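You operate a simulated robot arm through the tools that you are given. There is no shell and no other tool. Be economical: measure what you need, move in short steps, check, and stop when the job is done.

Carry out the task below with a simulated two-armed robot. There is one attempt and no reset: what you move stays moved.

JOB
Take the lid off the blue jar and lay it down on the top of the steel workbench.
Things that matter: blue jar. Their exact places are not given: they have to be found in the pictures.

Only the result counts: the job must be done as asked and must still hold three seconds after the hand-in. Knocking over, shifting, dropping, spilling or breaking anything else fails it. Lids that push on must go on centred and level and be pressed home; caps that screw on are set level and turned clockwise until they are tight.

ROBOT AND FRAMES
Two 7-joint arms with two-finger parallel grippers on one trunk, on a base that drives. Base frame: it is fixed to the floor where the robot stands at the start and does not move with it; the origin is under the middle of the robot, x ahead of it, y to its left, z up. Units: cm, degrees, N and s.
The left shoulder is at the start at [6, 18.9, 125.3], the right one opposite. With the tool pointing down near the work surface each hand reaches from about 10 to 64 cm from the robot's upright axis, wherever it stands, measured 20 degrees to its own side. Payload 3.43 kg a hand.
The tool frame of a hand sits at the grasp point between the pads (the TCP): z along the fingers, y along the line on which they close. The tips reach 3 cm beyond it. The gripper opens to 9.4 cm. The fingers are 2.8 cm wide and 1 cm thick; the gripper's body (5 by 9.6 cm) begins 5.5 cm behind the TCP.
Orientation is that of the tool frame in the base frame, as [roll, pitch, yaw] about the fixed x, y, z axes, in that order (R = Rz(yaw) Ry(pitch) Rx(roll)). With the fingers straight down and closing along the base's y, the tool's x points along the base's -x, its y along +y and its z along -z.

CONTROLS
- The arms move only by the tool arm_command. It takes "left_series", "right_series" or both (then of equal length, played together; a hand with none holds still); each is a list of rows, each a list of 6 numbers: the shift along the base's x, y, z in units of 400 mm (1.0 is 400 mm), then the turn, a rotation vector about the base's x, y, z in units of 45 degrees (1.0 is 45 degrees). In form: [[dx, dy, dz, ax, ay, az], ...]. A call has 1 to 10 rows; each row is the pose to reach, as a shift and turn from the pose commanded when the call began. "left_gripper" and "right_gripper" are, for a hand that has rows, the gripper command, from -1 (fully open) to 1 (shut), values between in proportion, set as the call begins (left out, the last holds). A call with a number of a shift or a turn outside -1 to 1 is refused whole. Rows are played at 5 a second. More than 5 cm and 8.6 degrees between two rows, or a gripper value outside its range, and nothing of the call is played. A pose out of reach is approached as far as the arm can. The call stops where the force on the tool passes 40 N (or 10 N more than at its start, if that is more) or the arm is blocked; 0.2 s more then pass. Each finger travels about 15.3 cm/s and halts on what it meets, pressing with about 26 N; the grip force reading is that of the motor and also rises with nothing between the fingers. The clock runs only during rows and for 0.2 s after the last one: add rows that repeat a pose to give the fingers time. It gives the time, the measured TCP pose, the force on the tool (base axes), the opening and the grip force at its end, in the units of the frame above (readings bear some noise), with the torque about the TCP (base axes, N m) and any sound that the robot's microphone picked up.
- Cameras (640 x 400 px; columns grow to the right, rows downward): "scene" is now at [0.52, -0.49, 181.56]; the picture's right is [-0.01, -1.00, 0.00], its down [-0.81, 0.01, -0.58] and it looks along [0.58, -0.01, -0.81] (base axes); focal length 282 px, centre (320, 200). "left" rides on the left gripper at [7.6, -1.4, -10.3] in its tool frame; the picture's right is [0.18, 0.98, 0.00], its down [-0.75, 0.14, -0.64] and it looks along [-0.63, 0.12, 0.77] (tool axes); focal length 243 px, centre (320, 200). "right" rides on the right gripper at [7.6, 1.4, -10.2] in its tool frame; the picture's right is [-0.18, 0.98, 0.00], its down [-0.75, -0.14, -0.64] and it looks along [-0.63, -0.12, 0.77] (tool axes); focal length 243 px, centre (320, 200).
- camera(camera): a new picture of that camera. No time passes.
- lift_body(by): slides the trunk up (or, below 0, down) by that many cm; the arms and the scene camera ride with it, the base frame stays. It gives what a move gives, with no picture.
- roll_base(legs): drives the robot by 1 to 6 legs, each [ahead, left, turn to the left] in cm, cm and degrees, along the robot's own axes; the way and the turn of a leg run together, so that a leg with both is an arc; at most 150 cm and 180 degrees a leg. The arms and the cameras ride along, it lands a little off, and it stops where it bumps. It gives what a move gives.
- pan_tilt(pan, tilt): turns the head with the scene camera to pan (to the left, within 86 degrees either way) and tilt (down, from -29 to 69), counted from straight ahead of the robot. It gives what a move gives.
- point_at(camera, pixels): there is no depth. For up to 12 entries [column, row, z] of the newest picture of that camera ("zoom" is the newest enlarged one), the place [x, y] in the base frame at which the ray of that pixel passes the height z, good to about 0.3 cm, but the place of the scene camera against the robot may be out by one fixed shift of up to 2.5 cm in any direction. No time passes.
- zoom(camera, box): a new picture of the part [left, top, right, bottom] of that camera's present view, enlarged. No time passes.
- job_done(): hands the job in; it is judged then, once.

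Go step by step. Measure first, check grasps and placings, and put right what went wrong. The budget is 80 turns and 78 pictures, counting those below and the enlarged ones. Unless the task says otherwise, let go and move clear before handing in.

The tools are called after "Call:" by a JSON object that holds its "fn" and its "kwargs". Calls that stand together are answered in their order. arm_command: Moves the arms, as the interface text tells. Its arguments: {"type":"object","properties":{"left_series":{"type":"array","items":{"type":"array","items":{"type":"number"}}},"left_gripper":{"type":"number"},"right_series":{"type":"array","items":{"type":"array","items":{"type":"number"}}},"right_gripper":{"type":"number"}},"required":[]} The other tools are called the same way: lift_body (by) slides the trunk up or down; roll_base (legs) drives the base; pan_tilt (pan, tilt) turns the head that bears the scene camera; camera (camera) takes a picture; point_at (camera, pixels) gives the place at which the rays of pixels pass given heights; zoom (camera, box) takes an enlarged picture of a part of a camera's view; job_done () hands the job in.

At the start:

```text
time_s: 0.0
left_position: [33.35, 10.25, 125.01]
left_tcp_rot: [180.0, 0.0, -180.0]
left_contact_force: [0.7, 0.5, -0.5]
left_ft_torque: [0.01, -0.01, -0.02]
left_grip_width: 9.4
left_gripper_force: 0.1
right_position: [30.48, -16.93, 118.12]
right_tcp_rot: [180.0, 0.0, 179.9]
right_contact_force: [0.3, 0.5, 1.6]
right_ft_torque: [-0.01, 0.0, -0.04]
right_grip_width: 9.39
right_gripper_force: 0.0
trunk travel left (down, up): [-92.5, 6.5]
robot x, y, heading: [-0.15, 0.17, -0.0]
head pan, tilt: [-0.9, 54.4]
```

scene: 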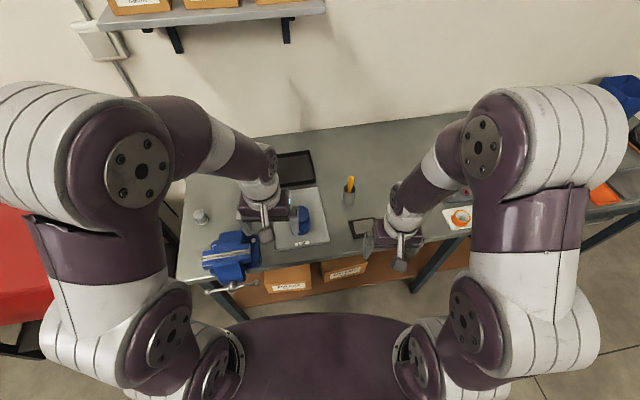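
right: 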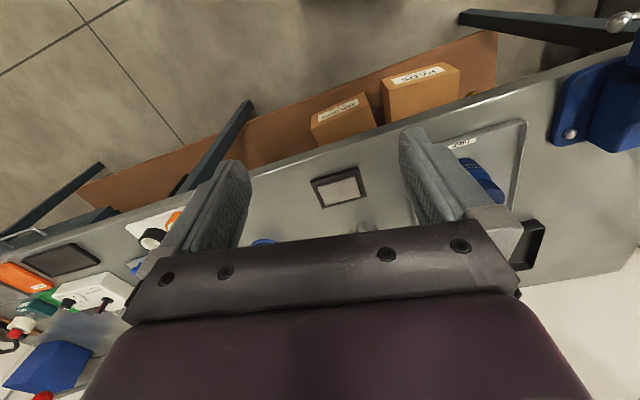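
left: 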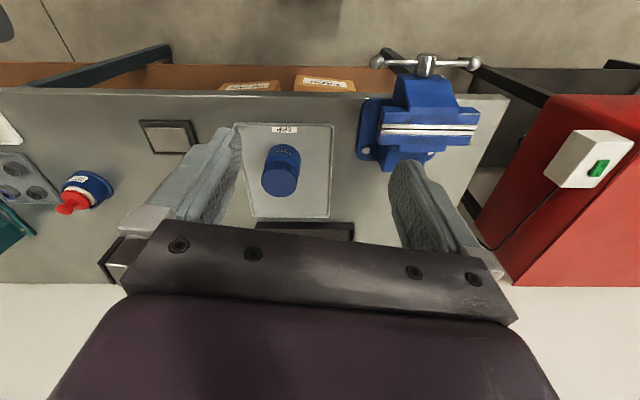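

The left picture shows a blue cylinder near (282,170) on a grey tray, which is probably the jar. I'll zoom in to check it.

Call:
{"fn": "zoom", "kwargs": {"camera": "left", "box": [220, 110, 350, 220]}}

Call:
{"fn": "zoom", "kwargs": {"camera": "scene", "box": [180, 130, 500, 330]}}

Call:
{"fn": "point_at", "kwargs": {"camera": "left", "pixels": [[282, 170, 90], [282, 170, 80], [235, 125, 80], [332, 125, 80], [250, 216, 80], [330, 217, 80], [282, 150, 80], [282, 150, 90]]}}

```text
3.64 times, centred on (285, 165) of left
```

zoom: 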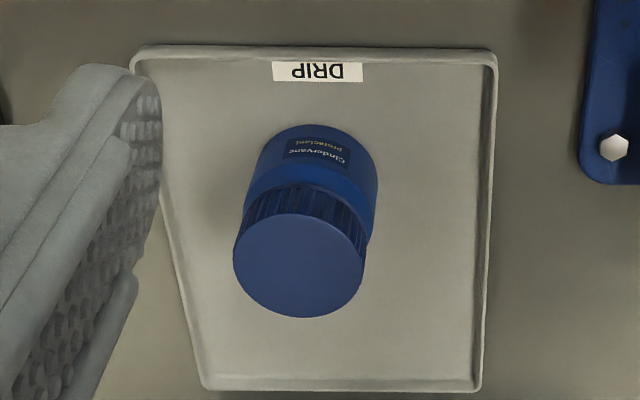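

```text
2.00 times, centred on (340, 230) of scene
```

zoom: 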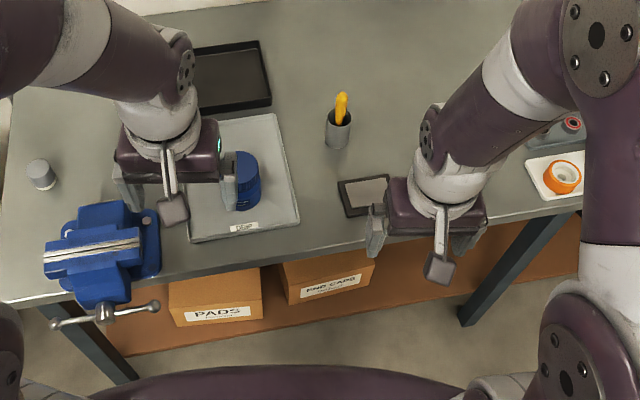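

```text
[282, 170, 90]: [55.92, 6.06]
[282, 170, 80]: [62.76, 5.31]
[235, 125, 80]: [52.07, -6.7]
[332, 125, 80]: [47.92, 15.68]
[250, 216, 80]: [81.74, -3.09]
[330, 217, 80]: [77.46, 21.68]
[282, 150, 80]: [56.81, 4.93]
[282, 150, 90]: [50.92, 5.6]
```

The jar "Cindervane protectant" stands on the DRIP tray and has a ribbed cap. I'll shift the left hand sideways and triangulate the heights from the two views.

Call:
{"fn": "arm_command", "kwargs": {"left_series": [[0, 0.1, 0, 0, 0, 0], [0, 0.2, 0, 0, 0, 0], [0, 0.3, 0, 0, 0, 0], [0, 0.4, 0, 0, 0, 0], [0, 0.4, 0, 0, 0, 0]]}}

Call:
{"fn": "zoom", "kwargs": {"camera": "left", "box": [120, 90, 320, 215]}}

```text
time_s: 1.2
left_position: [33.34, 26.21, 125.25]
left_tcp_rot: [180.0, 0.0, -180.0]
left_contact_force: [-0.7, 0.1, 0.1]
left_ft_torque: [-0.01, 0.0, 0.0]
left_grip_width: 9.4
left_gripper_force: 0.1
right_position: [30.67, -16.99, 118.22]
right_tcp_rot: [-180.0, 0.0, -179.9]
right_contact_force: [0.2, 1.1, -1.0]
right_ft_torque: [0.0, -0.02, -0.02]
right_grip_width: 9.38
right_gripper_force: 0.1
trunk travel left (down, up): [-92.5, 6.5]
robot x, y, heading: [0.05, 0.07, -0.1]
head pan, tilt: [-0.9, 54.4]
```

```text
3.20 times, centred on (220, 152) of left
```

zoom: 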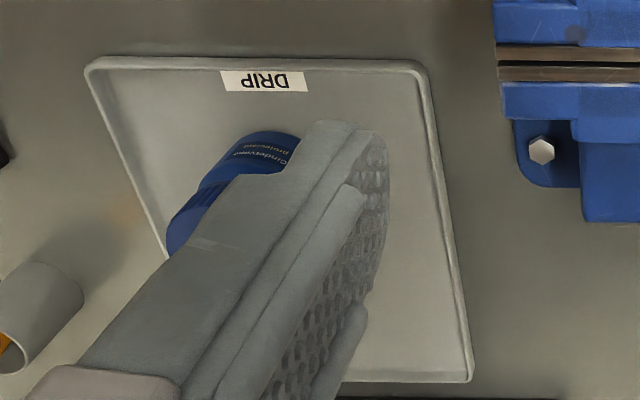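

The finger hides the cap, but the DRIP label at (263,81) shows in both views, so I can compute the tray height from it.

Call:
{"fn": "point_at", "kwargs": {"camera": "zoom", "pixels": [[263, 81, 75], [263, 81, 80], [263, 81, 85], [425, 66, 75], [425, 66, 85], [463, 380, 75], [463, 380, 85], [90, 62, 80]]}}

Call:
{"fn": "arm_command", "kwargs": {"left_series": [[0, -0.1, 0, 0, 0, 0], [0, -0.2, 0, 0, 0, 0], [0, -0.3, 0, 0, 0, 0], [0, -0.4, 0, 0, 0, 0], [0, -0.5, 0, 0, 0, 0], [0, -0.5, 0, 0, 0, 0]]}}

Call:
{"fn": "zoom", "kwargs": {"camera": "left", "box": [220, 100, 380, 200]}}

Call:
{"fn": "camera", "kwargs": {"camera": "left"}}

```text
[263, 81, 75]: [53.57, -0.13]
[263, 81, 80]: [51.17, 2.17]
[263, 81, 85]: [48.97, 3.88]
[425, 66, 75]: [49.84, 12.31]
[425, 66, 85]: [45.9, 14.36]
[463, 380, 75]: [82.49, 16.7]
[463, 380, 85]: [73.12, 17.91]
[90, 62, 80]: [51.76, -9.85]
```

```text
time_s: 2.6
left_position: [33.42, 6.23, 124.97]
left_tcp_rot: [-179.9, 0.0, -180.0]
left_contact_force: [0.5, -0.1, -0.1]
left_ft_torque: [-0.03, -0.01, 0.04]
left_grip_width: 9.39
left_gripper_force: 0.0
right_position: [30.52, -16.83, 118.25]
right_tcp_rot: [-179.9, 0.1, 179.9]
right_contact_force: [0.3, 0.1, -0.2]
right_ft_torque: [-0.01, 0.02, 0.0]
right_grip_width: 9.38
right_gripper_force: 0.0
trunk travel left (down, up): [-92.5, 6.5]
robot x, y, heading: [0.15, 0.36, 0.1]
head pan, tilt: [-0.9, 54.4]
```

```text
4.00 times, centred on (300, 150) of left
```

zoom: 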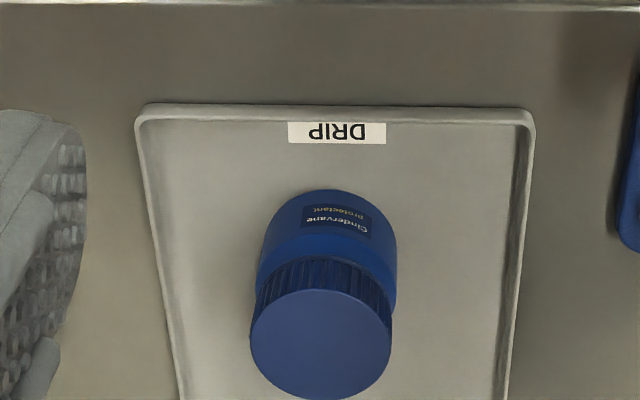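

```text
70 pictures are left
```

left: 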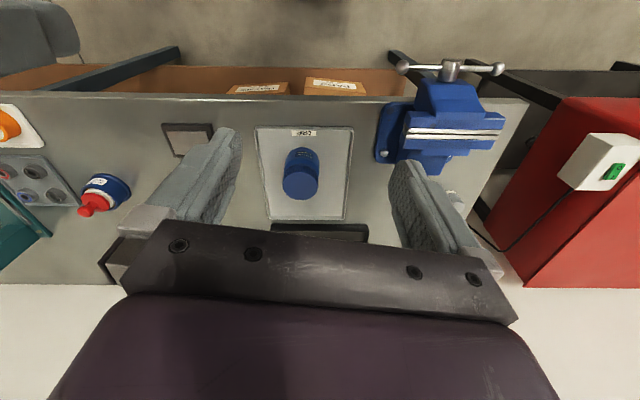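

Now I'll locate the label, the tray corners and the cap circle in this view.

Call:
{"fn": "point_at", "kwargs": {"camera": "left", "pixels": [[304, 133, 75], [304, 133, 80], [304, 133, 85], [352, 128, 75], [352, 128, 85], [345, 218, 75], [345, 218, 85], [300, 186, 85], [300, 186, 90], [300, 186, 95]]}}

```text
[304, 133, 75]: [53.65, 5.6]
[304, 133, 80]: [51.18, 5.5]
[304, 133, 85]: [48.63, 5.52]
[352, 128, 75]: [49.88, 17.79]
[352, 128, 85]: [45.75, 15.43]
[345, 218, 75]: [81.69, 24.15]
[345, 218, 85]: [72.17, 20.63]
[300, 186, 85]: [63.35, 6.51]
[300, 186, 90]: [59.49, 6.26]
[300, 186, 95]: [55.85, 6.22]
```

The tray rim is at z≈88–89 and the cap's top somewhere near 95–98. I'll move closer to refine this.

Call:
{"fn": "arm_command", "kwargs": {"left_series": [[0.06, 0, -0.06, 0, 0, 0], [0.12, 0, -0.12, 0, 0, 0], [0.18, 0, -0.18, 0, 0, 0], [0.25, 0, -0.25, 0, 0, 0], [0.25, 0, -0.25, 0, 0, 0]]}}

Call:
{"fn": "camera", "kwargs": {"camera": "left"}}

Call:
{"fn": "camera", "kwargs": {"camera": "scene"}}

```text
time_s: 3.8
left_position: [43.26, 6.31, 115.03]
left_tcp_rot: [180.0, -0.1, 179.9]
left_contact_force: [-1.0, 0.4, -0.2]
left_ft_torque: [0.0, -0.03, -0.02]
left_grip_width: 9.41
left_gripper_force: 0.1
right_position: [30.41, -16.89, 118.12]
right_tcp_rot: [180.0, 0.0, -179.9]
right_contact_force: [0.4, 0.2, -0.7]
right_ft_torque: [0.01, -0.05, 0.01]
right_grip_width: 9.4
right_gripper_force: 0.1
trunk travel left (down, up): [-92.5, 6.5]
robot x, y, heading: [0.19, -0.04, 0.1]
head pan, tilt: [-0.9, 54.4]
```

```text
69 pictures are left
```

left: 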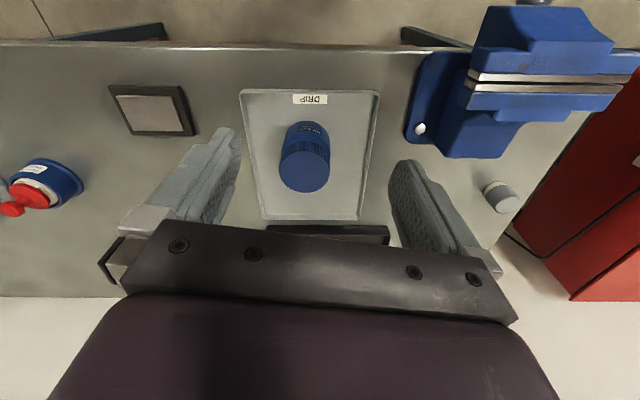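

```text
68 pictures are left
```

scene: 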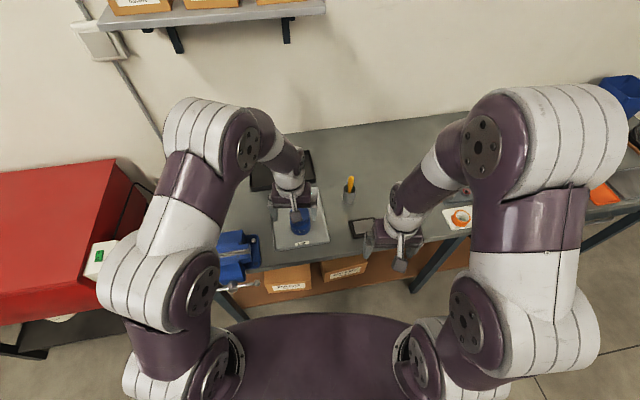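

Call:
{"fn": "zoom", "kwargs": {"camera": "left", "box": [225, 80, 385, 230]}}

Call:
{"fn": "point_at", "kwargs": {"camera": "left", "pixels": [[305, 171, 90], [305, 171, 95], [305, 171, 100], [311, 99, 80], [311, 99, 85], [311, 99, 90], [378, 92, 85], [378, 92, 90], [359, 219, 80], [359, 219, 90]]}}

```text
2.67 times, centred on (305, 155) of left
```

zoom: 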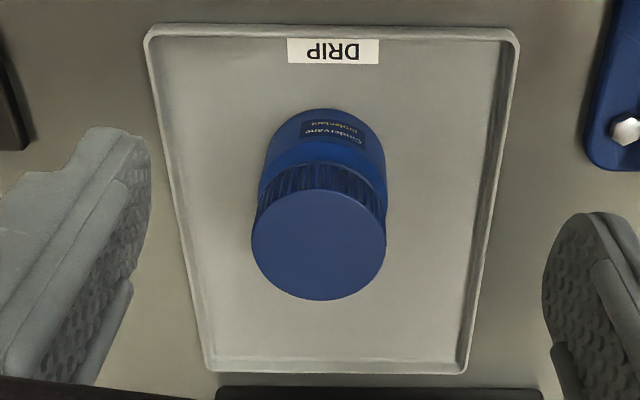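

```text
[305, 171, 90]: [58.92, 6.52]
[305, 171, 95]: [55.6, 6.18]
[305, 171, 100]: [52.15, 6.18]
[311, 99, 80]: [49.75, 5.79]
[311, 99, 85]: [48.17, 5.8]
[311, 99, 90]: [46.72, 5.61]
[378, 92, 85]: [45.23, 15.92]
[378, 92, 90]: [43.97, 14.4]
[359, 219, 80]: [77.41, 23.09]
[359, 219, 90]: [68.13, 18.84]
```

The two rays were nearly parallel. I'll move straight forward to just over the jar for a steeper view.

Call:
{"fn": "arm_command", "kwargs": {"left_series": [[0.08, 0, 0, 0, 0, 0], [0.16, 0, 0, 0, 0, 0], [0.24, 0, 0, 0, 0, 0], [0.24, 0, 0, 0, 0, 0]]}}

Call:
{"fn": "camera", "kwargs": {"camera": "left"}}

Call:
{"fn": "zoom", "kwargs": {"camera": "left", "box": [240, 50, 400, 150]}}

```text
time_s: 4.8
left_position: [52.98, 6.24, 115.14]
left_tcp_rot: [179.9, 0.0, -180.0]
left_contact_force: [0.5, 0.0, -0.1]
left_ft_torque: [-0.01, 0.02, -0.01]
left_grip_width: 9.4
left_gripper_force: 0.1
right_position: [30.58, -16.95, 118.18]
right_tcp_rot: [180.0, 0.1, 180.0]
right_contact_force: [-0.4, -0.1, -0.2]
right_ft_torque: [0.05, 0.0, 0.01]
right_grip_width: 9.4
right_gripper_force: 0.0
trunk travel left (down, up): [-92.5, 6.5]
robot x, y, heading: [0.01, 0.1, -0.1]
head pan, tilt: [-0.9, 54.4]
```

```text
66 pictures are left
```

left: 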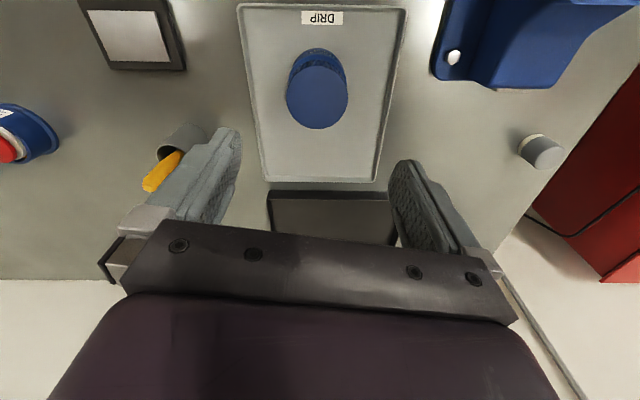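

```text
4.00 times, centred on (320, 100) of left
```

zoom: 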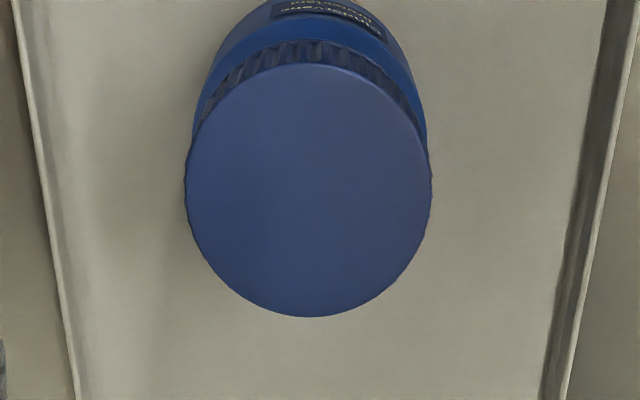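

Call:
{"fn": "point_at", "kwargs": {"camera": "zoom", "pixels": [[308, 190, 94], [308, 190, 96], [308, 190, 98], [308, 190, 100], [186, 190, 97], [431, 190, 97], [308, 62, 97], [308, 317, 97]]}}

Call:
{"fn": "point_at", "kwargs": {"camera": "left", "pixels": [[322, 18, 85], [322, 18, 90], [407, 12, 87], [377, 182, 87], [262, 182, 87], [238, 5, 87]]}}

```text
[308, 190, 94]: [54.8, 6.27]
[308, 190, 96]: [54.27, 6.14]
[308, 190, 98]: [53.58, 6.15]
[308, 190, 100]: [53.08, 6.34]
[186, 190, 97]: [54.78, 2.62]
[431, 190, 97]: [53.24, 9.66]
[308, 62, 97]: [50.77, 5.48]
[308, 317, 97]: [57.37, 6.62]
```

```text
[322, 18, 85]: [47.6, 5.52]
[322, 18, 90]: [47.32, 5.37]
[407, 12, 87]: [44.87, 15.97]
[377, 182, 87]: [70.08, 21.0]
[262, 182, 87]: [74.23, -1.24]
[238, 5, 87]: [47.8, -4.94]
```

Triangulation puts the cap top at about (53.7, 6.2, 97.7), with a diameter of about 7.0, a skirt of about 2.2 cm and the tray floor near z 87. I'll lower the open left hand until the tips are just above the cap, then check.

Call:
{"fn": "arm_command", "kwargs": {"left_series": [[0.018, 0, -0.1, 0, 0, 0], [0.018, 0, -0.2, 0, 0, 0], [0.018, 0, -0.3, 0, 0, 0], [0.018, 0, -0.3, 0, 0, 0]]}}

Call:
{"fn": "camera", "kwargs": {"camera": "left"}}

Call:
{"fn": "zoom", "kwargs": {"camera": "scene", "box": [240, 130, 360, 260]}}

Call:
{"fn": "camera", "kwargs": {"camera": "right"}}

```text
time_s: 5.8
left_position: [53.79, 6.3, 103.02]
left_tcp_rot: [-179.9, 0.0, 179.9]
left_contact_force: [0.2, -1.2, 0.6]
left_ft_torque: [0.0, -0.01, 0.04]
left_grip_width: 9.38
left_gripper_force: 0.1
right_position: [30.65, -16.85, 118.12]
right_tcp_rot: [-180.0, 0.0, -180.0]
right_contact_force: [0.0, 0.5, -0.7]
right_ft_torque: [0.01, -0.01, 0.0]
right_grip_width: 9.41
right_gripper_force: 0.1
trunk travel left (down, up): [-92.5, 6.5]
robot x, y, heading: [0.12, -0.05, 0.0]
head pan, tilt: [-0.9, 54.4]
```

```text
64 pictures are left
```

left: 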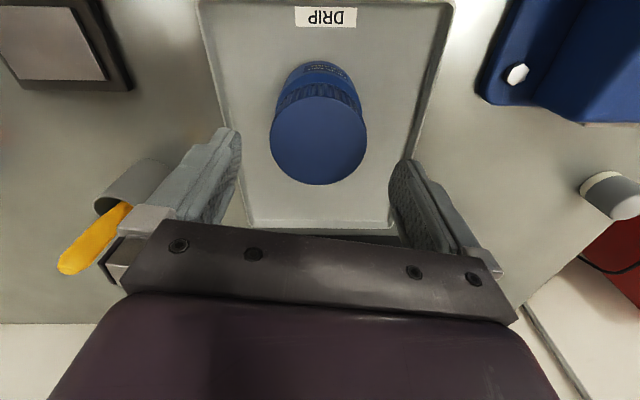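

```text
3.08 times, centred on (300, 195) of scene
```

zoom: 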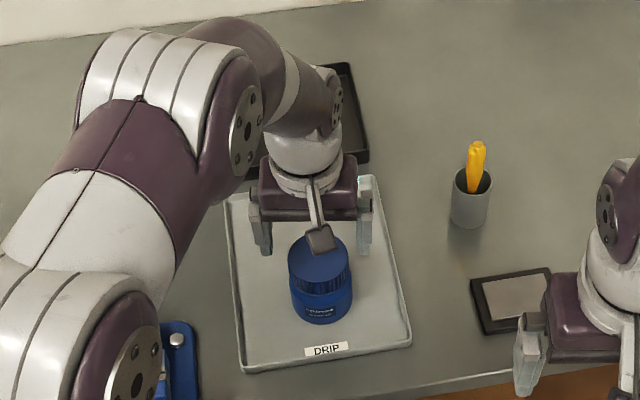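

```text
62 pictures are left
```

right: 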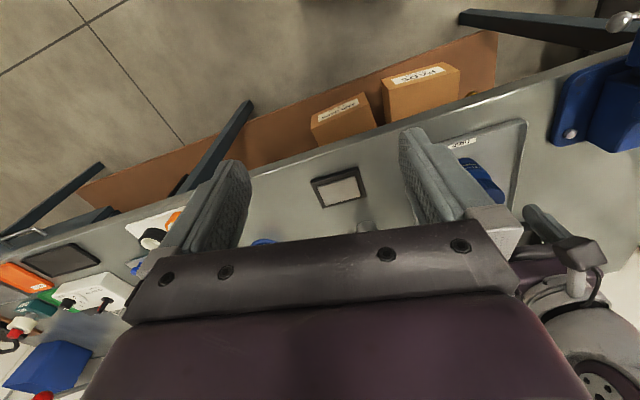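

Call:
{"fn": "point_at", "kwargs": {"camera": "left", "pixels": [[319, 140, 96], [319, 140, 97], [319, 140, 98], [319, 140, 99], [271, 140, 97.7], [367, 140, 97.7], [319, 97, 97.7], [319, 185, 97.7]]}}

```text
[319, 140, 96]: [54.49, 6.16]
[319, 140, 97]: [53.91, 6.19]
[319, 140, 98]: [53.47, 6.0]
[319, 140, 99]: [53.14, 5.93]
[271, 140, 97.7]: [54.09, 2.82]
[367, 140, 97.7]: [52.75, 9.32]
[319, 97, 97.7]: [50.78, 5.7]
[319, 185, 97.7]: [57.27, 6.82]
```

The cap is centred at about (53.8, 6.1) with its top at 97.5, so the hand is aligned. I'll lower it so the tips reach z≈95.8 beside the skirt, then close.

Call:
{"fn": "arm_command", "kwargs": {"left_series": [[0, -0.003, -0.05, 0, 0, 0], [0, -0.003, -0.105, 0, 0, 0], [0, -0.003, -0.105, 0, 0, 0]]}}

Call:
{"fn": "arm_command", "kwargs": {"left_series": [[0, 0, 0, 0, 0, 0], [0, 0, 0, 0, 0, 0], [0, 0, 0, 0, 0, 0]], "left_gripper": 1}}

Call:
{"fn": "zoom", "kwargs": {"camera": "left", "box": [200, 60, 440, 240]}}

Call:
{"fn": "zoom", "kwargs": {"camera": "scene", "box": [270, 170, 340, 250]}}

```text
time_s: 6.6
left_position: [53.75, 6.04, 98.94]
left_tcp_rot: [180.0, 0.0, 179.9]
left_contact_force: [0.5, -0.4, 0.4]
left_ft_torque: [0.0, 0.02, -0.01]
left_grip_width: 9.4
left_gripper_force: 0.1
right_position: [30.54, -16.9, 118.08]
right_tcp_rot: [-180.0, 0.0, 179.9]
right_contact_force: [-0.3, 0.9, 0.4]
right_ft_torque: [0.0, 0.01, 0.02]
right_grip_width: 9.39
right_gripper_force: 0.0
trunk travel left (down, up): [-92.5, 6.5]
robot x, y, heading: [0.21, 0.27, 0.2]
head pan, tilt: [-0.9, 54.4]
```

```text
time_s: 7.4
left_position: [53.67, 6.08, 98.95]
left_tcp_rot: [179.9, 0.0, -180.0]
left_contact_force: [0.0, 0.6, 1.6]
left_ft_torque: [-0.09, 0.01, -0.02]
left_grip_width: 6.68
left_gripper_force: 25.4
right_position: [30.57, -17.0, 118.15]
right_tcp_rot: [-180.0, -0.1, -179.9]
right_contact_force: [0.5, 0.2, 0.0]
right_ft_torque: [-0.02, 0.02, 0.05]
right_grip_width: 9.39
right_gripper_force: 0.0
trunk travel left (down, up): [-92.5, 6.5]
robot x, y, heading: [-0.63, -0.11, -0.2]
head pan, tilt: [-0.9, 54.4]
```

```text
2.22 times, centred on (320, 150) of left
```

zoom: 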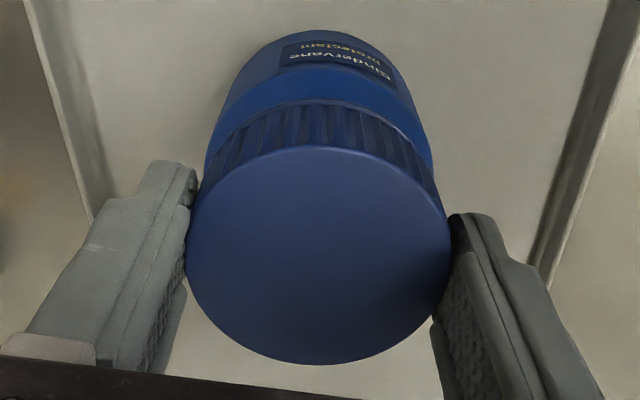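

```text
5.00 times, centred on (305, 210) of scene
```

zoom: 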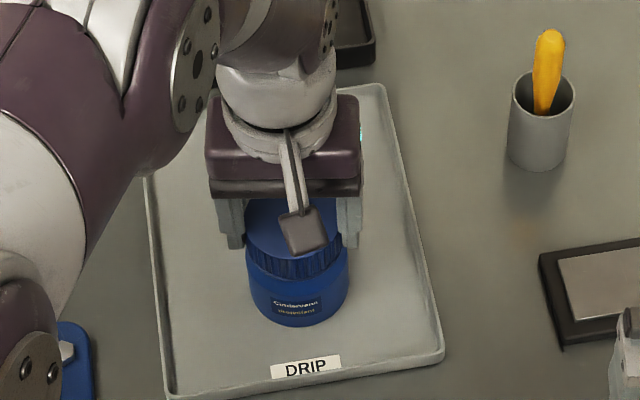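

The cap is held at 6.68 cm, and the label faces front, slightly to the right. As a test I'll twist 24° counter-clockwise and see whether the jar body turns too.

Call:
{"fn": "arm_command", "kwargs": {"left_series": [[0, 0, 0, 0, 0, 0.17], [0, 0, 0, 0, 0, 0.34], [0, 0, 0, 0, 0, 0.51], [0, 0, 0, 0, 0, 0.51]]}}

Call:
{"fn": "zoom", "kwargs": {"camera": "left", "box": [200, 60, 440, 240]}}

Call:
{"fn": "zoom", "kwargs": {"camera": "scene", "box": [270, 170, 340, 250]}}

```text
time_s: 8.4
left_position: [53.7, 6.11, 99.0]
left_tcp_rot: [-179.9, 0.0, -156.9]
left_contact_force: [-0.9, -0.9, -0.3]
left_ft_torque: [-0.12, -0.04, -0.02]
left_grip_width: 6.67
left_gripper_force: 25.8
right_position: [30.54, -16.96, 118.21]
right_tcp_rot: [180.0, 0.0, 180.0]
right_contact_force: [0.1, 0.1, -0.3]
right_ft_torque: [0.03, 0.03, -0.02]
right_grip_width: 9.42
right_gripper_force: 0.0
trunk travel left (down, up): [-92.5, 6.5]
robot x, y, heading: [-0.25, -0.04, 0.2]
head pan, tilt: [-0.9, 54.4]
```

```text
2.22 times, centred on (320, 150) of left
```

zoom: 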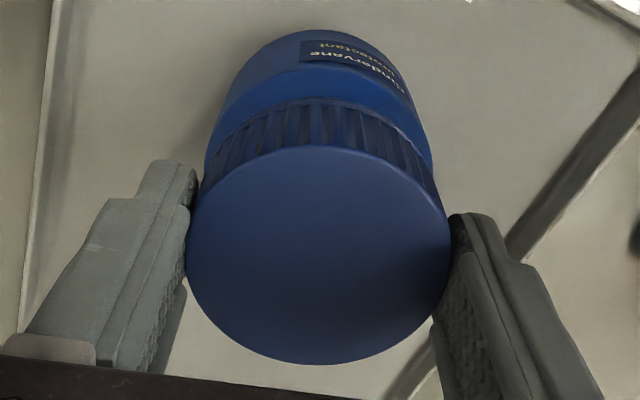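

```text
5.00 times, centred on (305, 210) of scene
```

zoom: 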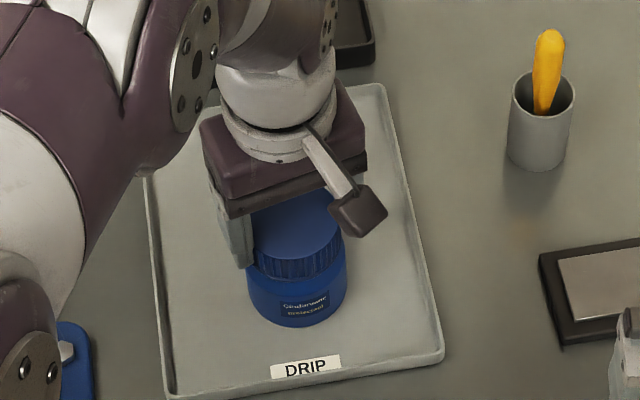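

The body label turned about 10° while the hand turned 23°, so the cap does turn relative to the body and looks threaded. I'll keep turning counter-clockwise.

Call:
{"fn": "arm_command", "kwargs": {"left_series": [[0, 0, 0, 0, 0, 0.17], [0, 0, 0, 0, 0, 0.34], [0, 0, 0, 0, 0, 0.51], [0, 0, 0, 0, 0, 0.68], [0, 0, 0, 0, 0, 0.85], [0, 0, 0, 0, 0, 1.0], [0, 0, 0, 0, 0, 1.0]]}}

Call:
{"fn": "zoom", "kwargs": {"camera": "left", "box": [200, 60, 440, 240]}}

Call:
{"fn": "zoom", "kwargs": {"camera": "scene", "box": [270, 170, 340, 250]}}

```text
time_s: 10.0
left_position: [53.74, 6.19, 98.88]
left_tcp_rot: [180.0, 0.0, -111.9]
left_contact_force: [1.9, 0.3, 1.9]
left_ft_torque: [0.09, -0.09, 0.0]
left_grip_width: 6.69
left_gripper_force: 26.5
right_position: [30.53, -16.88, 118.27]
right_tcp_rot: [-180.0, 0.0, 180.0]
right_contact_force: [0.7, -0.1, 0.1]
right_ft_torque: [-0.01, 0.01, -0.02]
right_grip_width: 9.39
right_gripper_force: 0.0
trunk travel left (down, up): [-92.5, 6.5]
robot x, y, heading: [-0.1, 0.14, -0.1]
head pan, tilt: [-0.9, 54.4]
```

```text
2.22 times, centred on (320, 150) of left
```

zoom: 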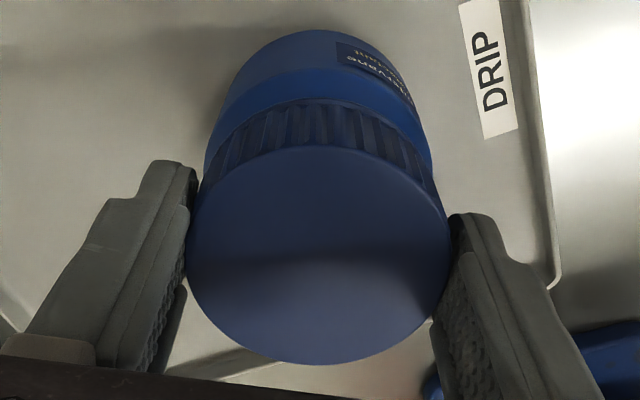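

```text
5.00 times, centred on (305, 210) of scene
```

zoom: 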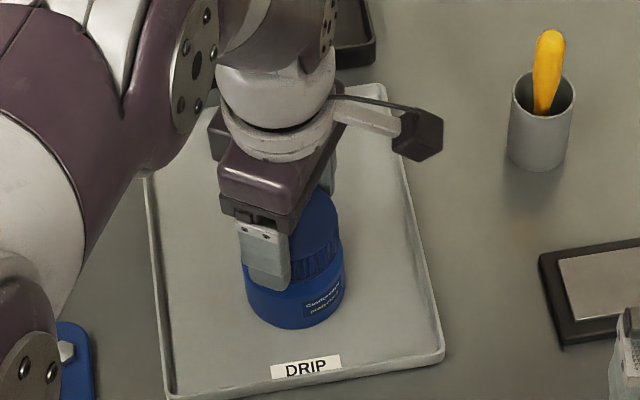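

The body follows by about half and the readings show little torque, so it could be a push-on lid. I'll lift gently by 1.2 cm to see whether the body stays behind.

Call:
{"fn": "arm_command", "kwargs": {"left_series": [[0, 0, 0.01, 0, 0, 0], [0, 0, 0.02, 0, 0, 0], [0, 0, 0.03, 0, 0, 0], [0, 0, 0.03, 0, 0, 0]]}}

Call:
{"fn": "zoom", "kwargs": {"camera": "left", "box": [200, 60, 440, 240]}}

Call:
{"fn": "zoom", "kwargs": {"camera": "scene", "box": [270, 170, 340, 250]}}

```text
time_s: 11.0
left_position: [53.66, 6.2, 100.02]
left_tcp_rot: [179.9, 0.1, -112.0]
left_contact_force: [-0.4, 0.2, -4.5]
left_ft_torque: [0.0, 0.02, -0.01]
left_grip_width: 6.65
left_gripper_force: 25.9
right_position: [30.49, -17.01, 118.16]
right_tcp_rot: [180.0, 0.0, 180.0]
right_contact_force: [-0.2, -0.2, 0.3]
right_ft_torque: [-0.01, 0.0, 0.01]
right_grip_width: 9.39
right_gripper_force: 0.1
trunk travel left (down, up): [-92.5, 6.5]
robot x, y, heading: [0.24, 0.16, 0.1]
head pan, tilt: [-0.9, 54.4]
```

```text
2.22 times, centred on (320, 150) of left
```

zoom: 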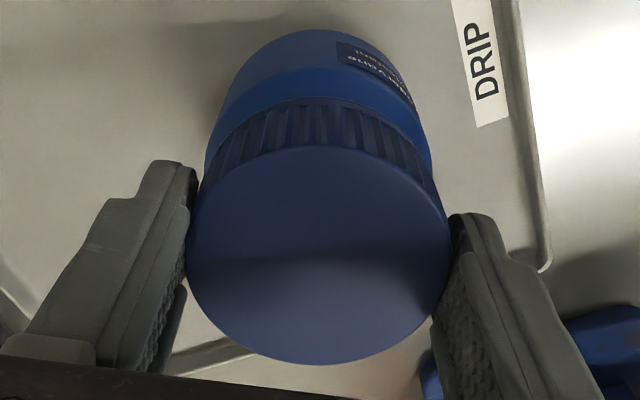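

```text
5.00 times, centred on (305, 210) of scene
```

zoom: 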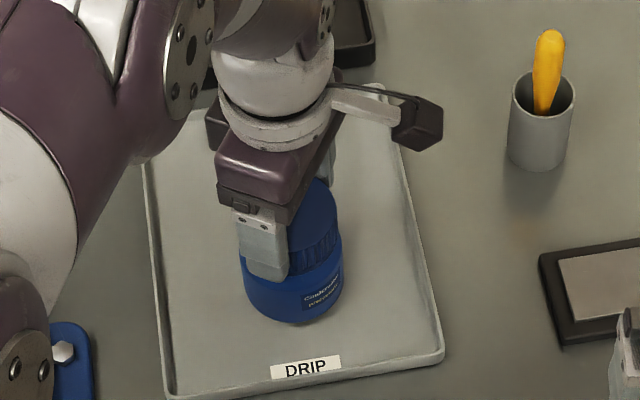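

The whole jar lifted (4.5 N), so the cap is threaded. I'll set it back down and press lightly, so that friction with the tray holds the body while I unscrew.

Call:
{"fn": "arm_command", "kwargs": {"left_series": [[0, 0, -0.01, 0, 0, 0], [0, 0, -0.02, 0, 0, 0], [0, 0, -0.03, 0, 0, 0], [0, 0, -0.035, 0, 0, 0], [0, 0, -0.04, 0, 0, 0], [0, 0, -0.04, 0, 0, 0]]}}

Call:
{"fn": "zoom", "kwargs": {"camera": "scene", "box": [270, 170, 340, 250]}}

```text
time_s: 12.4
left_position: [53.73, 6.09, 98.82]
left_tcp_rot: [-179.7, 0.1, -112.0]
left_contact_force: [0.1, 3.1, 26.4]
left_ft_torque: [0.36, 0.47, 0.01]
left_grip_width: 6.69
left_gripper_force: 25.5
right_position: [30.33, -17.01, 118.35]
right_tcp_rot: [-180.0, 0.1, -179.9]
right_contact_force: [-0.3, -0.1, 0.7]
right_ft_torque: [-0.02, -0.02, -0.01]
right_grip_width: 9.4
right_gripper_force: 0.0
trunk travel left (down, up): [-92.5, 6.5]
robot x, y, heading: [-0.11, -0.03, 0.2]
head pan, tilt: [-0.9, 54.4]
```

```text
5.00 times, centred on (305, 210) of scene
```

zoom: 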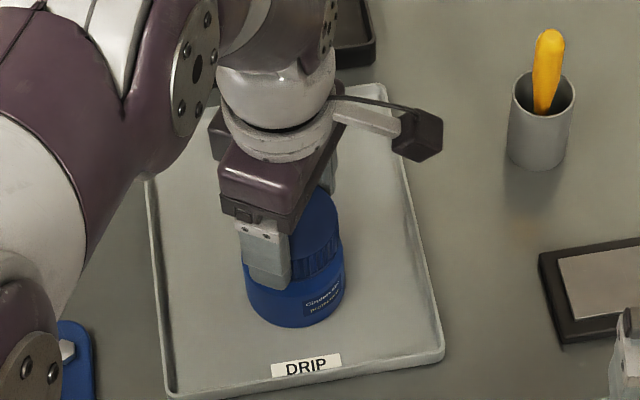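

Pressing gives 26 N. I'll back off slightly and turn another 45° counter-clockwise under that load.

Call:
{"fn": "arm_command", "kwargs": {"left_series": [[0, 0, 0.002, 0, 0, 0.17], [0, 0, 0.002, 0, 0, 0.34], [0, 0, 0.002, 0, 0, 0.51], [0, 0, 0.002, 0, 0, 0.68], [0, 0, 0.002, 0, 0, 0.85], [0, 0, 0.002, 0, 0, 1.0], [0, 0, 0.002, 0, 0, 1.0]]}}

Call:
{"fn": "zoom", "kwargs": {"camera": "left", "box": [200, 60, 440, 240]}}

Call:
{"fn": "zoom", "kwargs": {"camera": "scene", "box": [270, 170, 340, 250]}}

```text
time_s: 14.0
left_position: [53.66, 6.14, 98.73]
left_tcp_rot: [-179.8, -0.1, -67.0]
left_contact_force: [10.7, 3.6, 33.0]
left_ft_torque: [0.21, -0.33, -0.07]
left_grip_width: 6.69
left_gripper_force: 26.3
right_position: [30.36, -16.94, 118.34]
right_tcp_rot: [-180.0, 0.1, -180.0]
right_contact_force: [-0.1, -0.1, -0.8]
right_ft_torque: [0.05, -0.01, 0.03]
right_grip_width: 9.37
right_gripper_force: 0.1
trunk travel left (down, up): [-92.5, 6.5]
robot x, y, heading: [-0.04, -0.22, 0.1]
head pan, tilt: [-0.9, 54.4]
```

```text
2.22 times, centred on (320, 150) of left
```

zoom: 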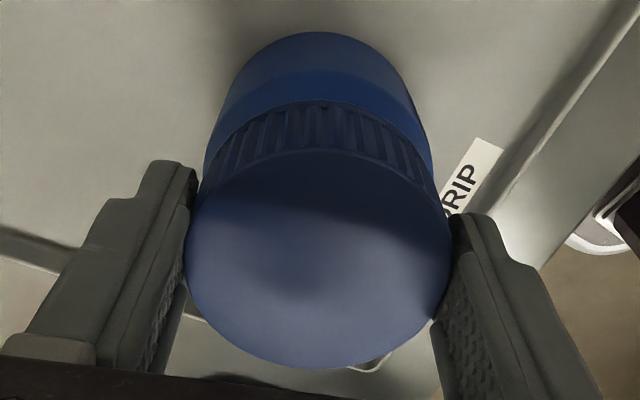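

```text
5.00 times, centred on (305, 210) of scene
```

zoom: 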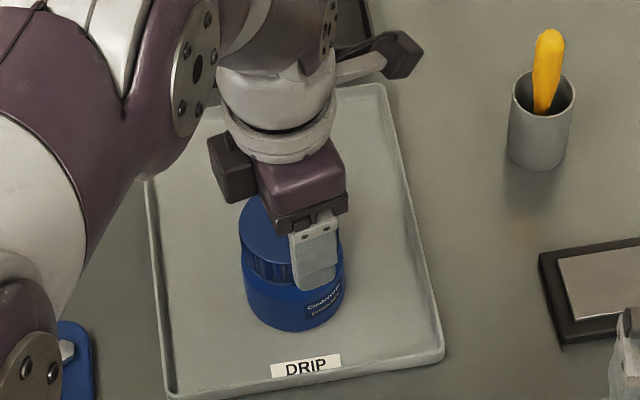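

With the load on, the body stayed still (label at 323 then 325) and the cap turned the full 45°. I'll ease up slightly and continue.

Call:
{"fn": "arm_command", "kwargs": {"left_series": [[0, 0, 0.004, 0, 0, 0.17], [0, 0, 0.004, 0, 0, 0.34], [0, 0, 0.004, 0, 0, 0.51], [0, 0, 0.005, 0, 0, 0.68], [0, 0, 0.005, 0, 0, 0.85], [0, 0, 0.005, 0, 0, 1.0], [0, 0, 0.005, 0, 0, 1.0]]}}

Call:
{"fn": "zoom", "kwargs": {"camera": "scene", "box": [270, 170, 340, 250]}}

```text
time_s: 15.6
left_position: [53.49, 6.31, 98.82]
left_tcp_rot: [179.7, 0.0, -22.2]
left_contact_force: [0.4, 4.6, 14.0]
left_ft_torque: [0.5, -0.1, 0.0]
left_grip_width: 6.7
left_gripper_force: 25.8
right_position: [30.42, -17.09, 118.28]
right_tcp_rot: [-180.0, 0.1, -180.0]
right_contact_force: [0.2, -0.5, 0.3]
right_ft_torque: [0.01, 0.0, 0.04]
right_grip_width: 9.42
right_gripper_force: 0.1
trunk travel left (down, up): [-92.5, 6.5]
robot x, y, heading: [0.09, 0.16, -0.1]
head pan, tilt: [-0.9, 54.4]
```

```text
5.00 times, centred on (305, 210) of scene
```

zoom: 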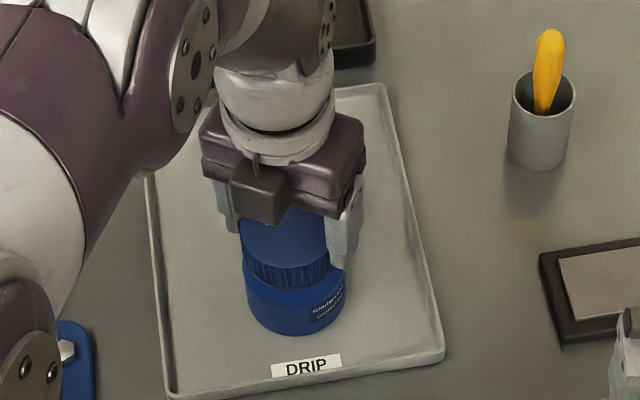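

Still turning freely; the body slipped only a little at 14 N. I'll continue with a steadier load.

Call:
{"fn": "arm_command", "kwargs": {"left_series": [[0, 0, -0.003, 0, 0, 0.17], [0, 0, -0.003, 0, 0, 0.34], [0, 0, -0.003, 0, 0, 0.51], [0, 0, -0.002, 0, 0, 0.68], [0, 0, -0.002, 0, 0, 0.85], [0, 0, -0.002, 0, 0, 1.0], [0, 0, -0.002, 0, 0, 1.0]]}}

Call:
{"fn": "zoom", "kwargs": {"camera": "scene", "box": [270, 170, 340, 250]}}

```text
time_s: 16.7
left_position: [40.22, 9.83, 97.63]
left_tcp_rot: [178.7, -0.8, 6.2]
left_contact_force: [-22.0, 0.4, 58.9]
left_ft_torque: [-0.13, 0.39, -0.09]
left_grip_width: 6.93
left_gripper_force: 25.6
left hand out of reach, approached as far as the arm can: row 1, 2, 3, 4, 5
right_position: [30.04, -17.0, 118.46]
right_tcp_rot: [-179.9, 0.3, -179.9]
right_contact_force: [0.6, 0.1, -0.6]
right_ft_torque: [0.0, 0.02, 0.02]
right_grip_width: 9.41
right_gripper_force: 0.0
trunk travel left (down, up): [-92.5, 6.5]
robot x, y, heading: [-0.07, 0.43, 0.1]
head pan, tilt: [-0.9, 54.4]
stopped in row 5 (left hand): the force on the tool passed its limit at 100 N (the readings are from after the stop); the commanded pose is now the measured one
```

```text
5.00 times, centred on (305, 210) of scene
```

zoom: 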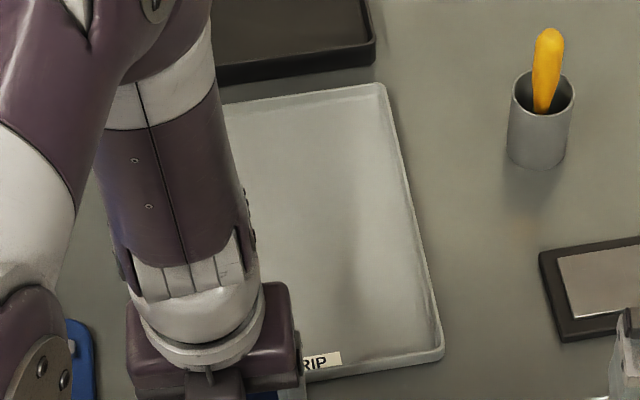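

The wrist limit made the arm drift to (40, 10) and drag the jar toward the front. I need to look before moving anything.

Call:
{"fn": "camera", "kwargs": {"camera": "scene"}}

Call:
{"fn": "camera", "kwargs": {"camera": "left"}}

Call:
{"fn": "camera", "kwargs": {"camera": "right"}}

```text
48 pictures are left
```

scene: 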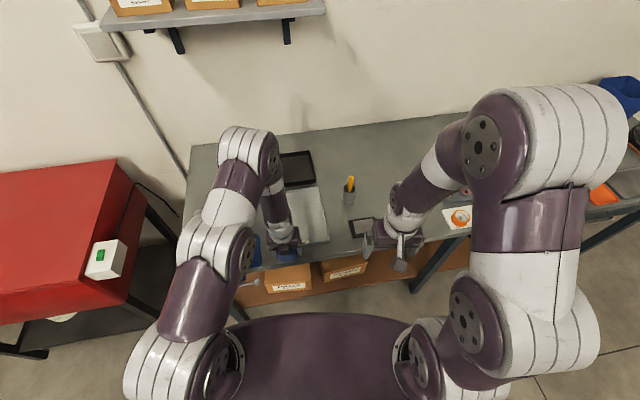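

```text
47 pictures are left
```

left: 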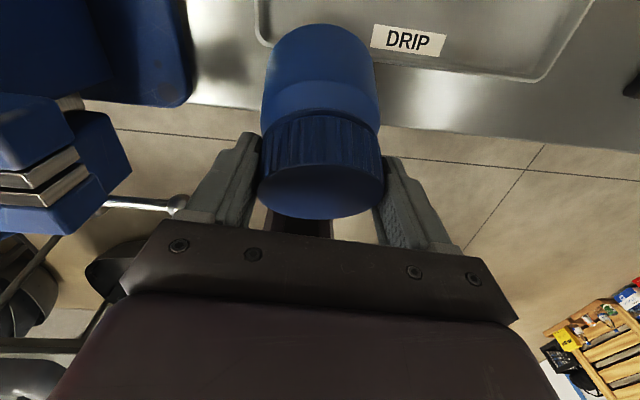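

```text
46 pictures are left
```

right: 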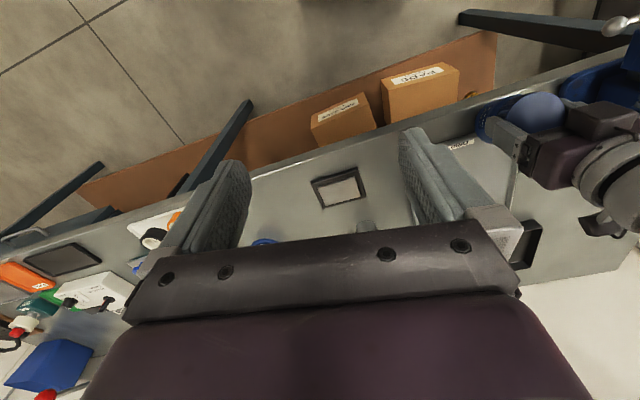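

The cap is still gripped and the jar is between the tray rim and the bench edge, pressed at 59 N; the tray looks unmoved. I'll raise slightly to take the load off.

Call:
{"fn": "arm_command", "kwargs": {"left_series": [[0, 0, 0.01, 0, 0, 0], [0, 0, 0.02, 0, 0, 0], [0, 0, 0.03, 0, 0, 0], [0, 0, 0.03, 0, 0, 0]]}}

Call:
{"fn": "camera", "kwargs": {"camera": "left"}}

Call:
{"fn": "zoom", "kwargs": {"camera": "right", "box": [420, 60, 640, 220]}}

```text
time_s: 17.7
left_position: [40.43, 10.01, 98.46]
left_tcp_rot: [178.8, -0.9, 6.2]
left_contact_force: [-0.2, 0.1, -4.1]
left_ft_torque: [0.01, 0.1, -0.01]
left_grip_width: 6.83
left_gripper_force: 26.2
right_position: [30.56, -16.97, 118.11]
right_tcp_rot: [180.0, 0.0, -179.9]
right_contact_force: [-0.4, -0.7, -1.0]
right_ft_torque: [0.03, 0.04, 0.01]
right_grip_width: 9.43
right_gripper_force: 0.1
trunk travel left (down, up): [-92.5, 6.5]
robot x, y, heading: [-0.46, 0.22, -0.0]
head pan, tilt: [-0.9, 54.4]
```

```text
45 pictures are left
```

left: 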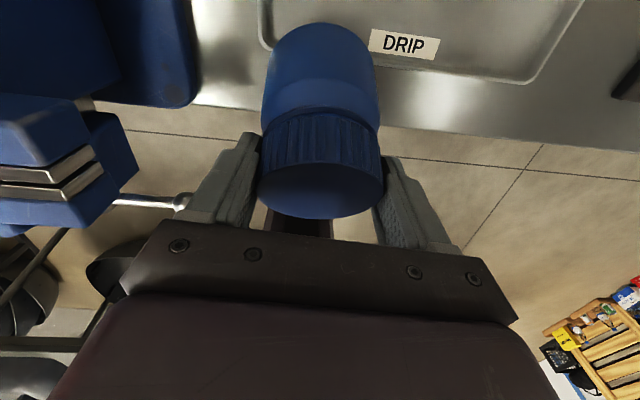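

```text
2.50 times, centred on (530, 140) of right
```

zoom: 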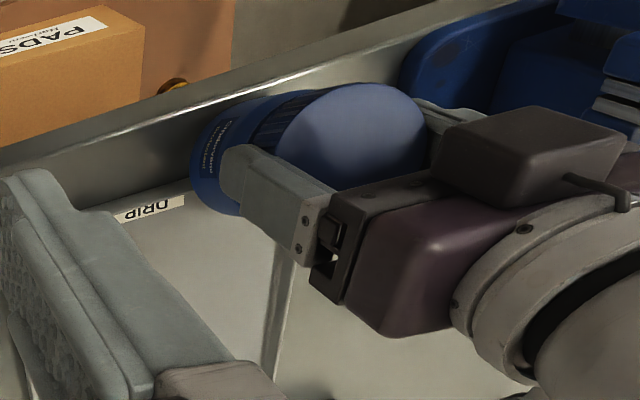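

The jar is airborne, tilted about 28° in the pads with its base toward +x, and held at 4 N weight. I'll lift it clear of everything before unwinding the wrist.

Call:
{"fn": "arm_command", "kwargs": {"left_series": [[0, 0, 0.05, 0, 0, 0], [0, 0, 0.1, 0, 0, 0], [0, 0, 0.15, 0, 0, 0], [0, 0, 0.2, 0, 0, 0], [0, 0, 0.25, 0, 0, 0], [0, 0, 0.3, 0, 0, 0], [0, 0, 0.3, 0, 0, 0]]}}

Call:
{"fn": "camera", "kwargs": {"camera": "scene"}}

```text
time_s: 19.3
left_position: [36.2, 11.13, 106.94]
left_tcp_rot: [178.7, -0.9, 6.3]
left_contact_force: [0.1, -0.1, -4.0]
left_ft_torque: [-0.01, 0.1, 0.03]
left_grip_width: 6.82
left_gripper_force: 26.0
left hand out of reach, approached as far as the arm can: row 1, 2, 3, 4, 5, 6, 7
right_position: [30.36, -16.91, 118.32]
right_tcp_rot: [-180.0, 0.0, 180.0]
right_contact_force: [0.0, 0.0, -0.2]
right_ft_torque: [-0.02, -0.04, -0.01]
right_grip_width: 9.39
right_gripper_force: 0.1
trunk travel left (down, up): [-92.5, 6.5]
robot x, y, heading: [0.19, 0.22, -0.2]
head pan, tilt: [-0.9, 54.4]
```

```text
43 pictures are left
```

scene: 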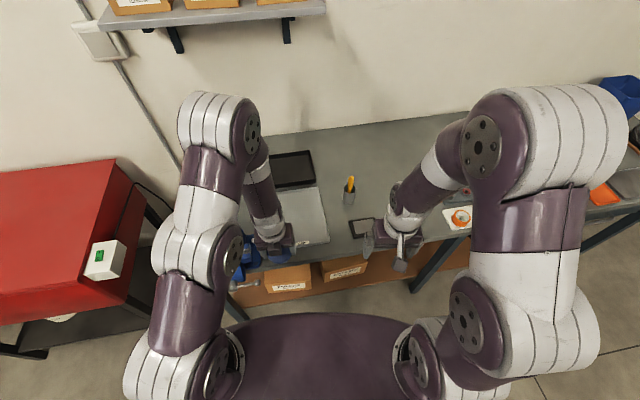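

Out of the way now. I'll unwind the wrist clockwise in the air; the grip is firm and nothing touches the body.

Call:
{"fn": "arm_command", "kwargs": {"left_series": [[0, 0, 0, 0, 0, -0.17], [0, 0, 0, 0, 0, -0.34], [0, 0, 0, 0, 0, -0.51], [0, 0, 0, 0, 0, -0.68], [0, 0, 0, 0, 0, -0.85], [0, 0, 0, 0, 0, -1.0], [0, 0, 0, 0, 0, -1.0]]}}

Call:
{"fn": "arm_command", "kwargs": {"left_series": [[0, 0, 0, 0, 0, -0.17], [0, 0, 0, 0, 0, -0.34], [0, 0, 0, 0, 0, -0.51], [0, 0, 0, 0, 0, -0.68], [0, 0, 0, 0, 0, -0.85], [0, 0, 0, 0, 0, -1.0], [0, 0, 0, 0, 0, -1.0]]}}

Call:
{"fn": "camera", "kwargs": {"camera": "scene"}}

```text
time_s: 20.9
left_position: [36.34, 11.1, 106.82]
left_tcp_rot: [178.8, -0.8, -38.9]
left_contact_force: [0.7, 0.4, -3.0]
left_ft_torque: [0.01, 0.05, 0.03]
left_grip_width: 6.85
left_gripper_force: 25.5
right_position: [30.59, -16.94, 118.21]
right_tcp_rot: [180.0, 0.0, -179.9]
right_contact_force: [1.0, -0.2, 0.0]
right_ft_torque: [-0.02, 0.0, 0.03]
right_grip_width: 9.36
right_gripper_force: 0.1
trunk travel left (down, up): [-92.5, 6.5]
robot x, y, heading: [-0.09, 0.07, -0.1]
head pan, tilt: [-0.9, 54.4]
```

```text
time_s: 22.5
left_position: [36.31, 10.99, 106.92]
left_tcp_rot: [178.9, -0.7, -84.0]
left_contact_force: [0.6, 0.0, -3.2]
left_ft_torque: [0.08, -0.01, -0.01]
left_grip_width: 6.82
left_gripper_force: 26.1
right_position: [30.51, -16.86, 118.23]
right_tcp_rot: [180.0, 0.0, 180.0]
right_contact_force: [0.5, -0.7, 0.4]
right_ft_torque: [0.02, -0.03, 0.03]
right_grip_width: 9.39
right_gripper_force: 0.0
trunk travel left (down, up): [-92.5, 6.5]
robot x, y, heading: [-0.17, -0.15, -0.2]
head pan, tilt: [-0.9, 54.4]
```

```text
42 pictures are left
```

scene: 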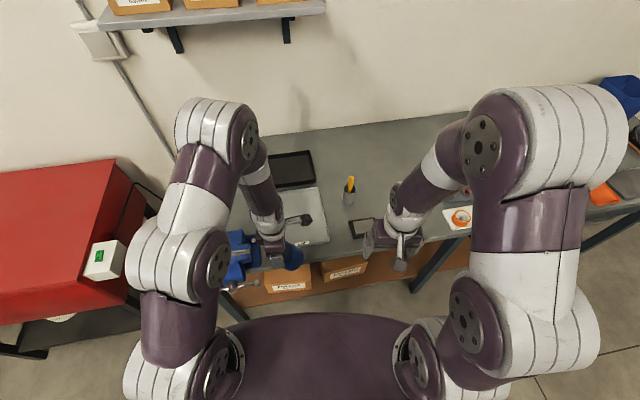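

The wrist unwinds fine. I'll keep going to yaw about 180.

Call:
{"fn": "arm_command", "kwargs": {"left_series": [[0, 0, 0.01, 0, 0, -0.17], [0, 0, 0.02, 0, 0, -0.34], [0, 0, 0.03, 0, 0, -0.51], [0, 0, 0.04, 0, 0, -0.68], [0, 0, 0.05, 0, 0, -0.85], [0, 0, 0.05, 0, 0, -1.0], [0, 0, 0.05, 0, 0, -1.0]]}}

Call:
{"fn": "arm_command", "kwargs": {"left_series": [[0, 0, 0, 0, 0, -0.17], [0, 0, 0, 0, 0, -0.34], [0, 0, 0, 0, 0, -0.51], [0, 0, 0, 0, 0, -0.68], [0, 0, 0, 0, 0, -0.85], [0, 0, 0, 0, 0, -1.0], [0, 0, 0, 0, 0, -1.0]]}}

Call:
{"fn": "camera", "kwargs": {"camera": "left"}}

Call:
{"fn": "zoom", "kwargs": {"camera": "right", "box": [400, 40, 640, 220]}}

```text
time_s: 24.1
left_position: [36.41, 11.0, 108.73]
left_tcp_rot: [178.8, -0.8, -128.9]
left_contact_force: [0.3, -0.1, -3.1]
left_ft_torque: [0.05, -0.05, -0.03]
left_grip_width: 6.79
left_gripper_force: 25.8
right_position: [30.58, -16.92, 118.23]
right_tcp_rot: [180.0, 0.0, -180.0]
right_contact_force: [0.1, 0.0, -0.4]
right_ft_torque: [0.0, -0.01, 0.0]
right_grip_width: 9.42
right_gripper_force: 0.0
trunk travel left (down, up): [-92.5, 6.5]
robot x, y, heading: [0.07, -0.04, 0.0]
head pan, tilt: [-0.9, 54.4]
```

```text
time_s: 25.7
left_position: [36.41, 11.09, 108.86]
left_tcp_rot: [178.9, -0.8, -173.8]
left_contact_force: [-0.6, -0.1, -4.2]
left_ft_torque: [0.0, -0.05, -0.01]
left_grip_width: 6.79
left_gripper_force: 26.0
right_position: [30.45, -16.92, 118.23]
right_tcp_rot: [180.0, 0.0, -179.9]
right_contact_force: [0.5, -0.7, -0.6]
right_ft_torque: [0.02, -0.03, -0.02]
right_grip_width: 9.42
right_gripper_force: 0.2
trunk travel left (down, up): [-92.5, 6.5]
robot x, y, heading: [-0.45, -0.09, -0.1]
head pan, tilt: [-0.9, 54.4]
```

```text
41 pictures are left
```

left: 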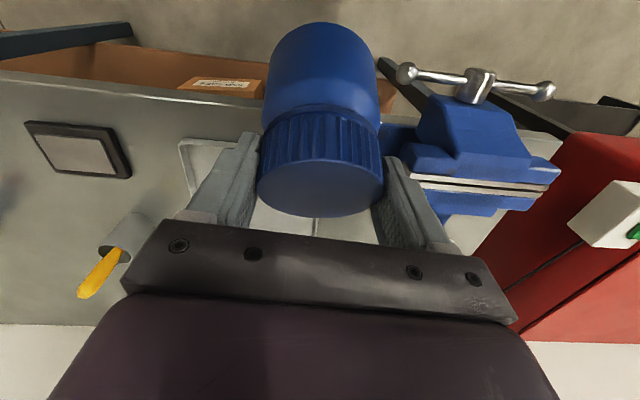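

```text
2.22 times, centred on (520, 130) of right
```

zoom: 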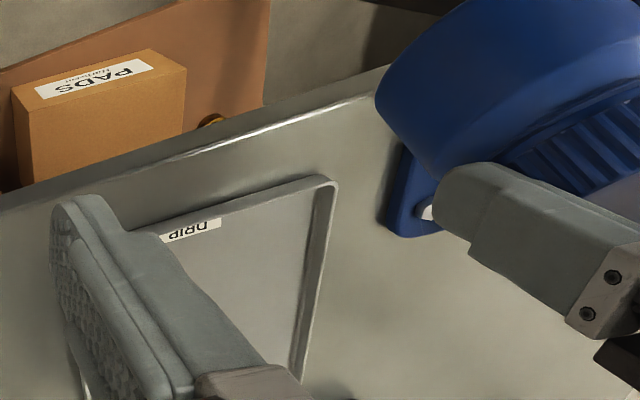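

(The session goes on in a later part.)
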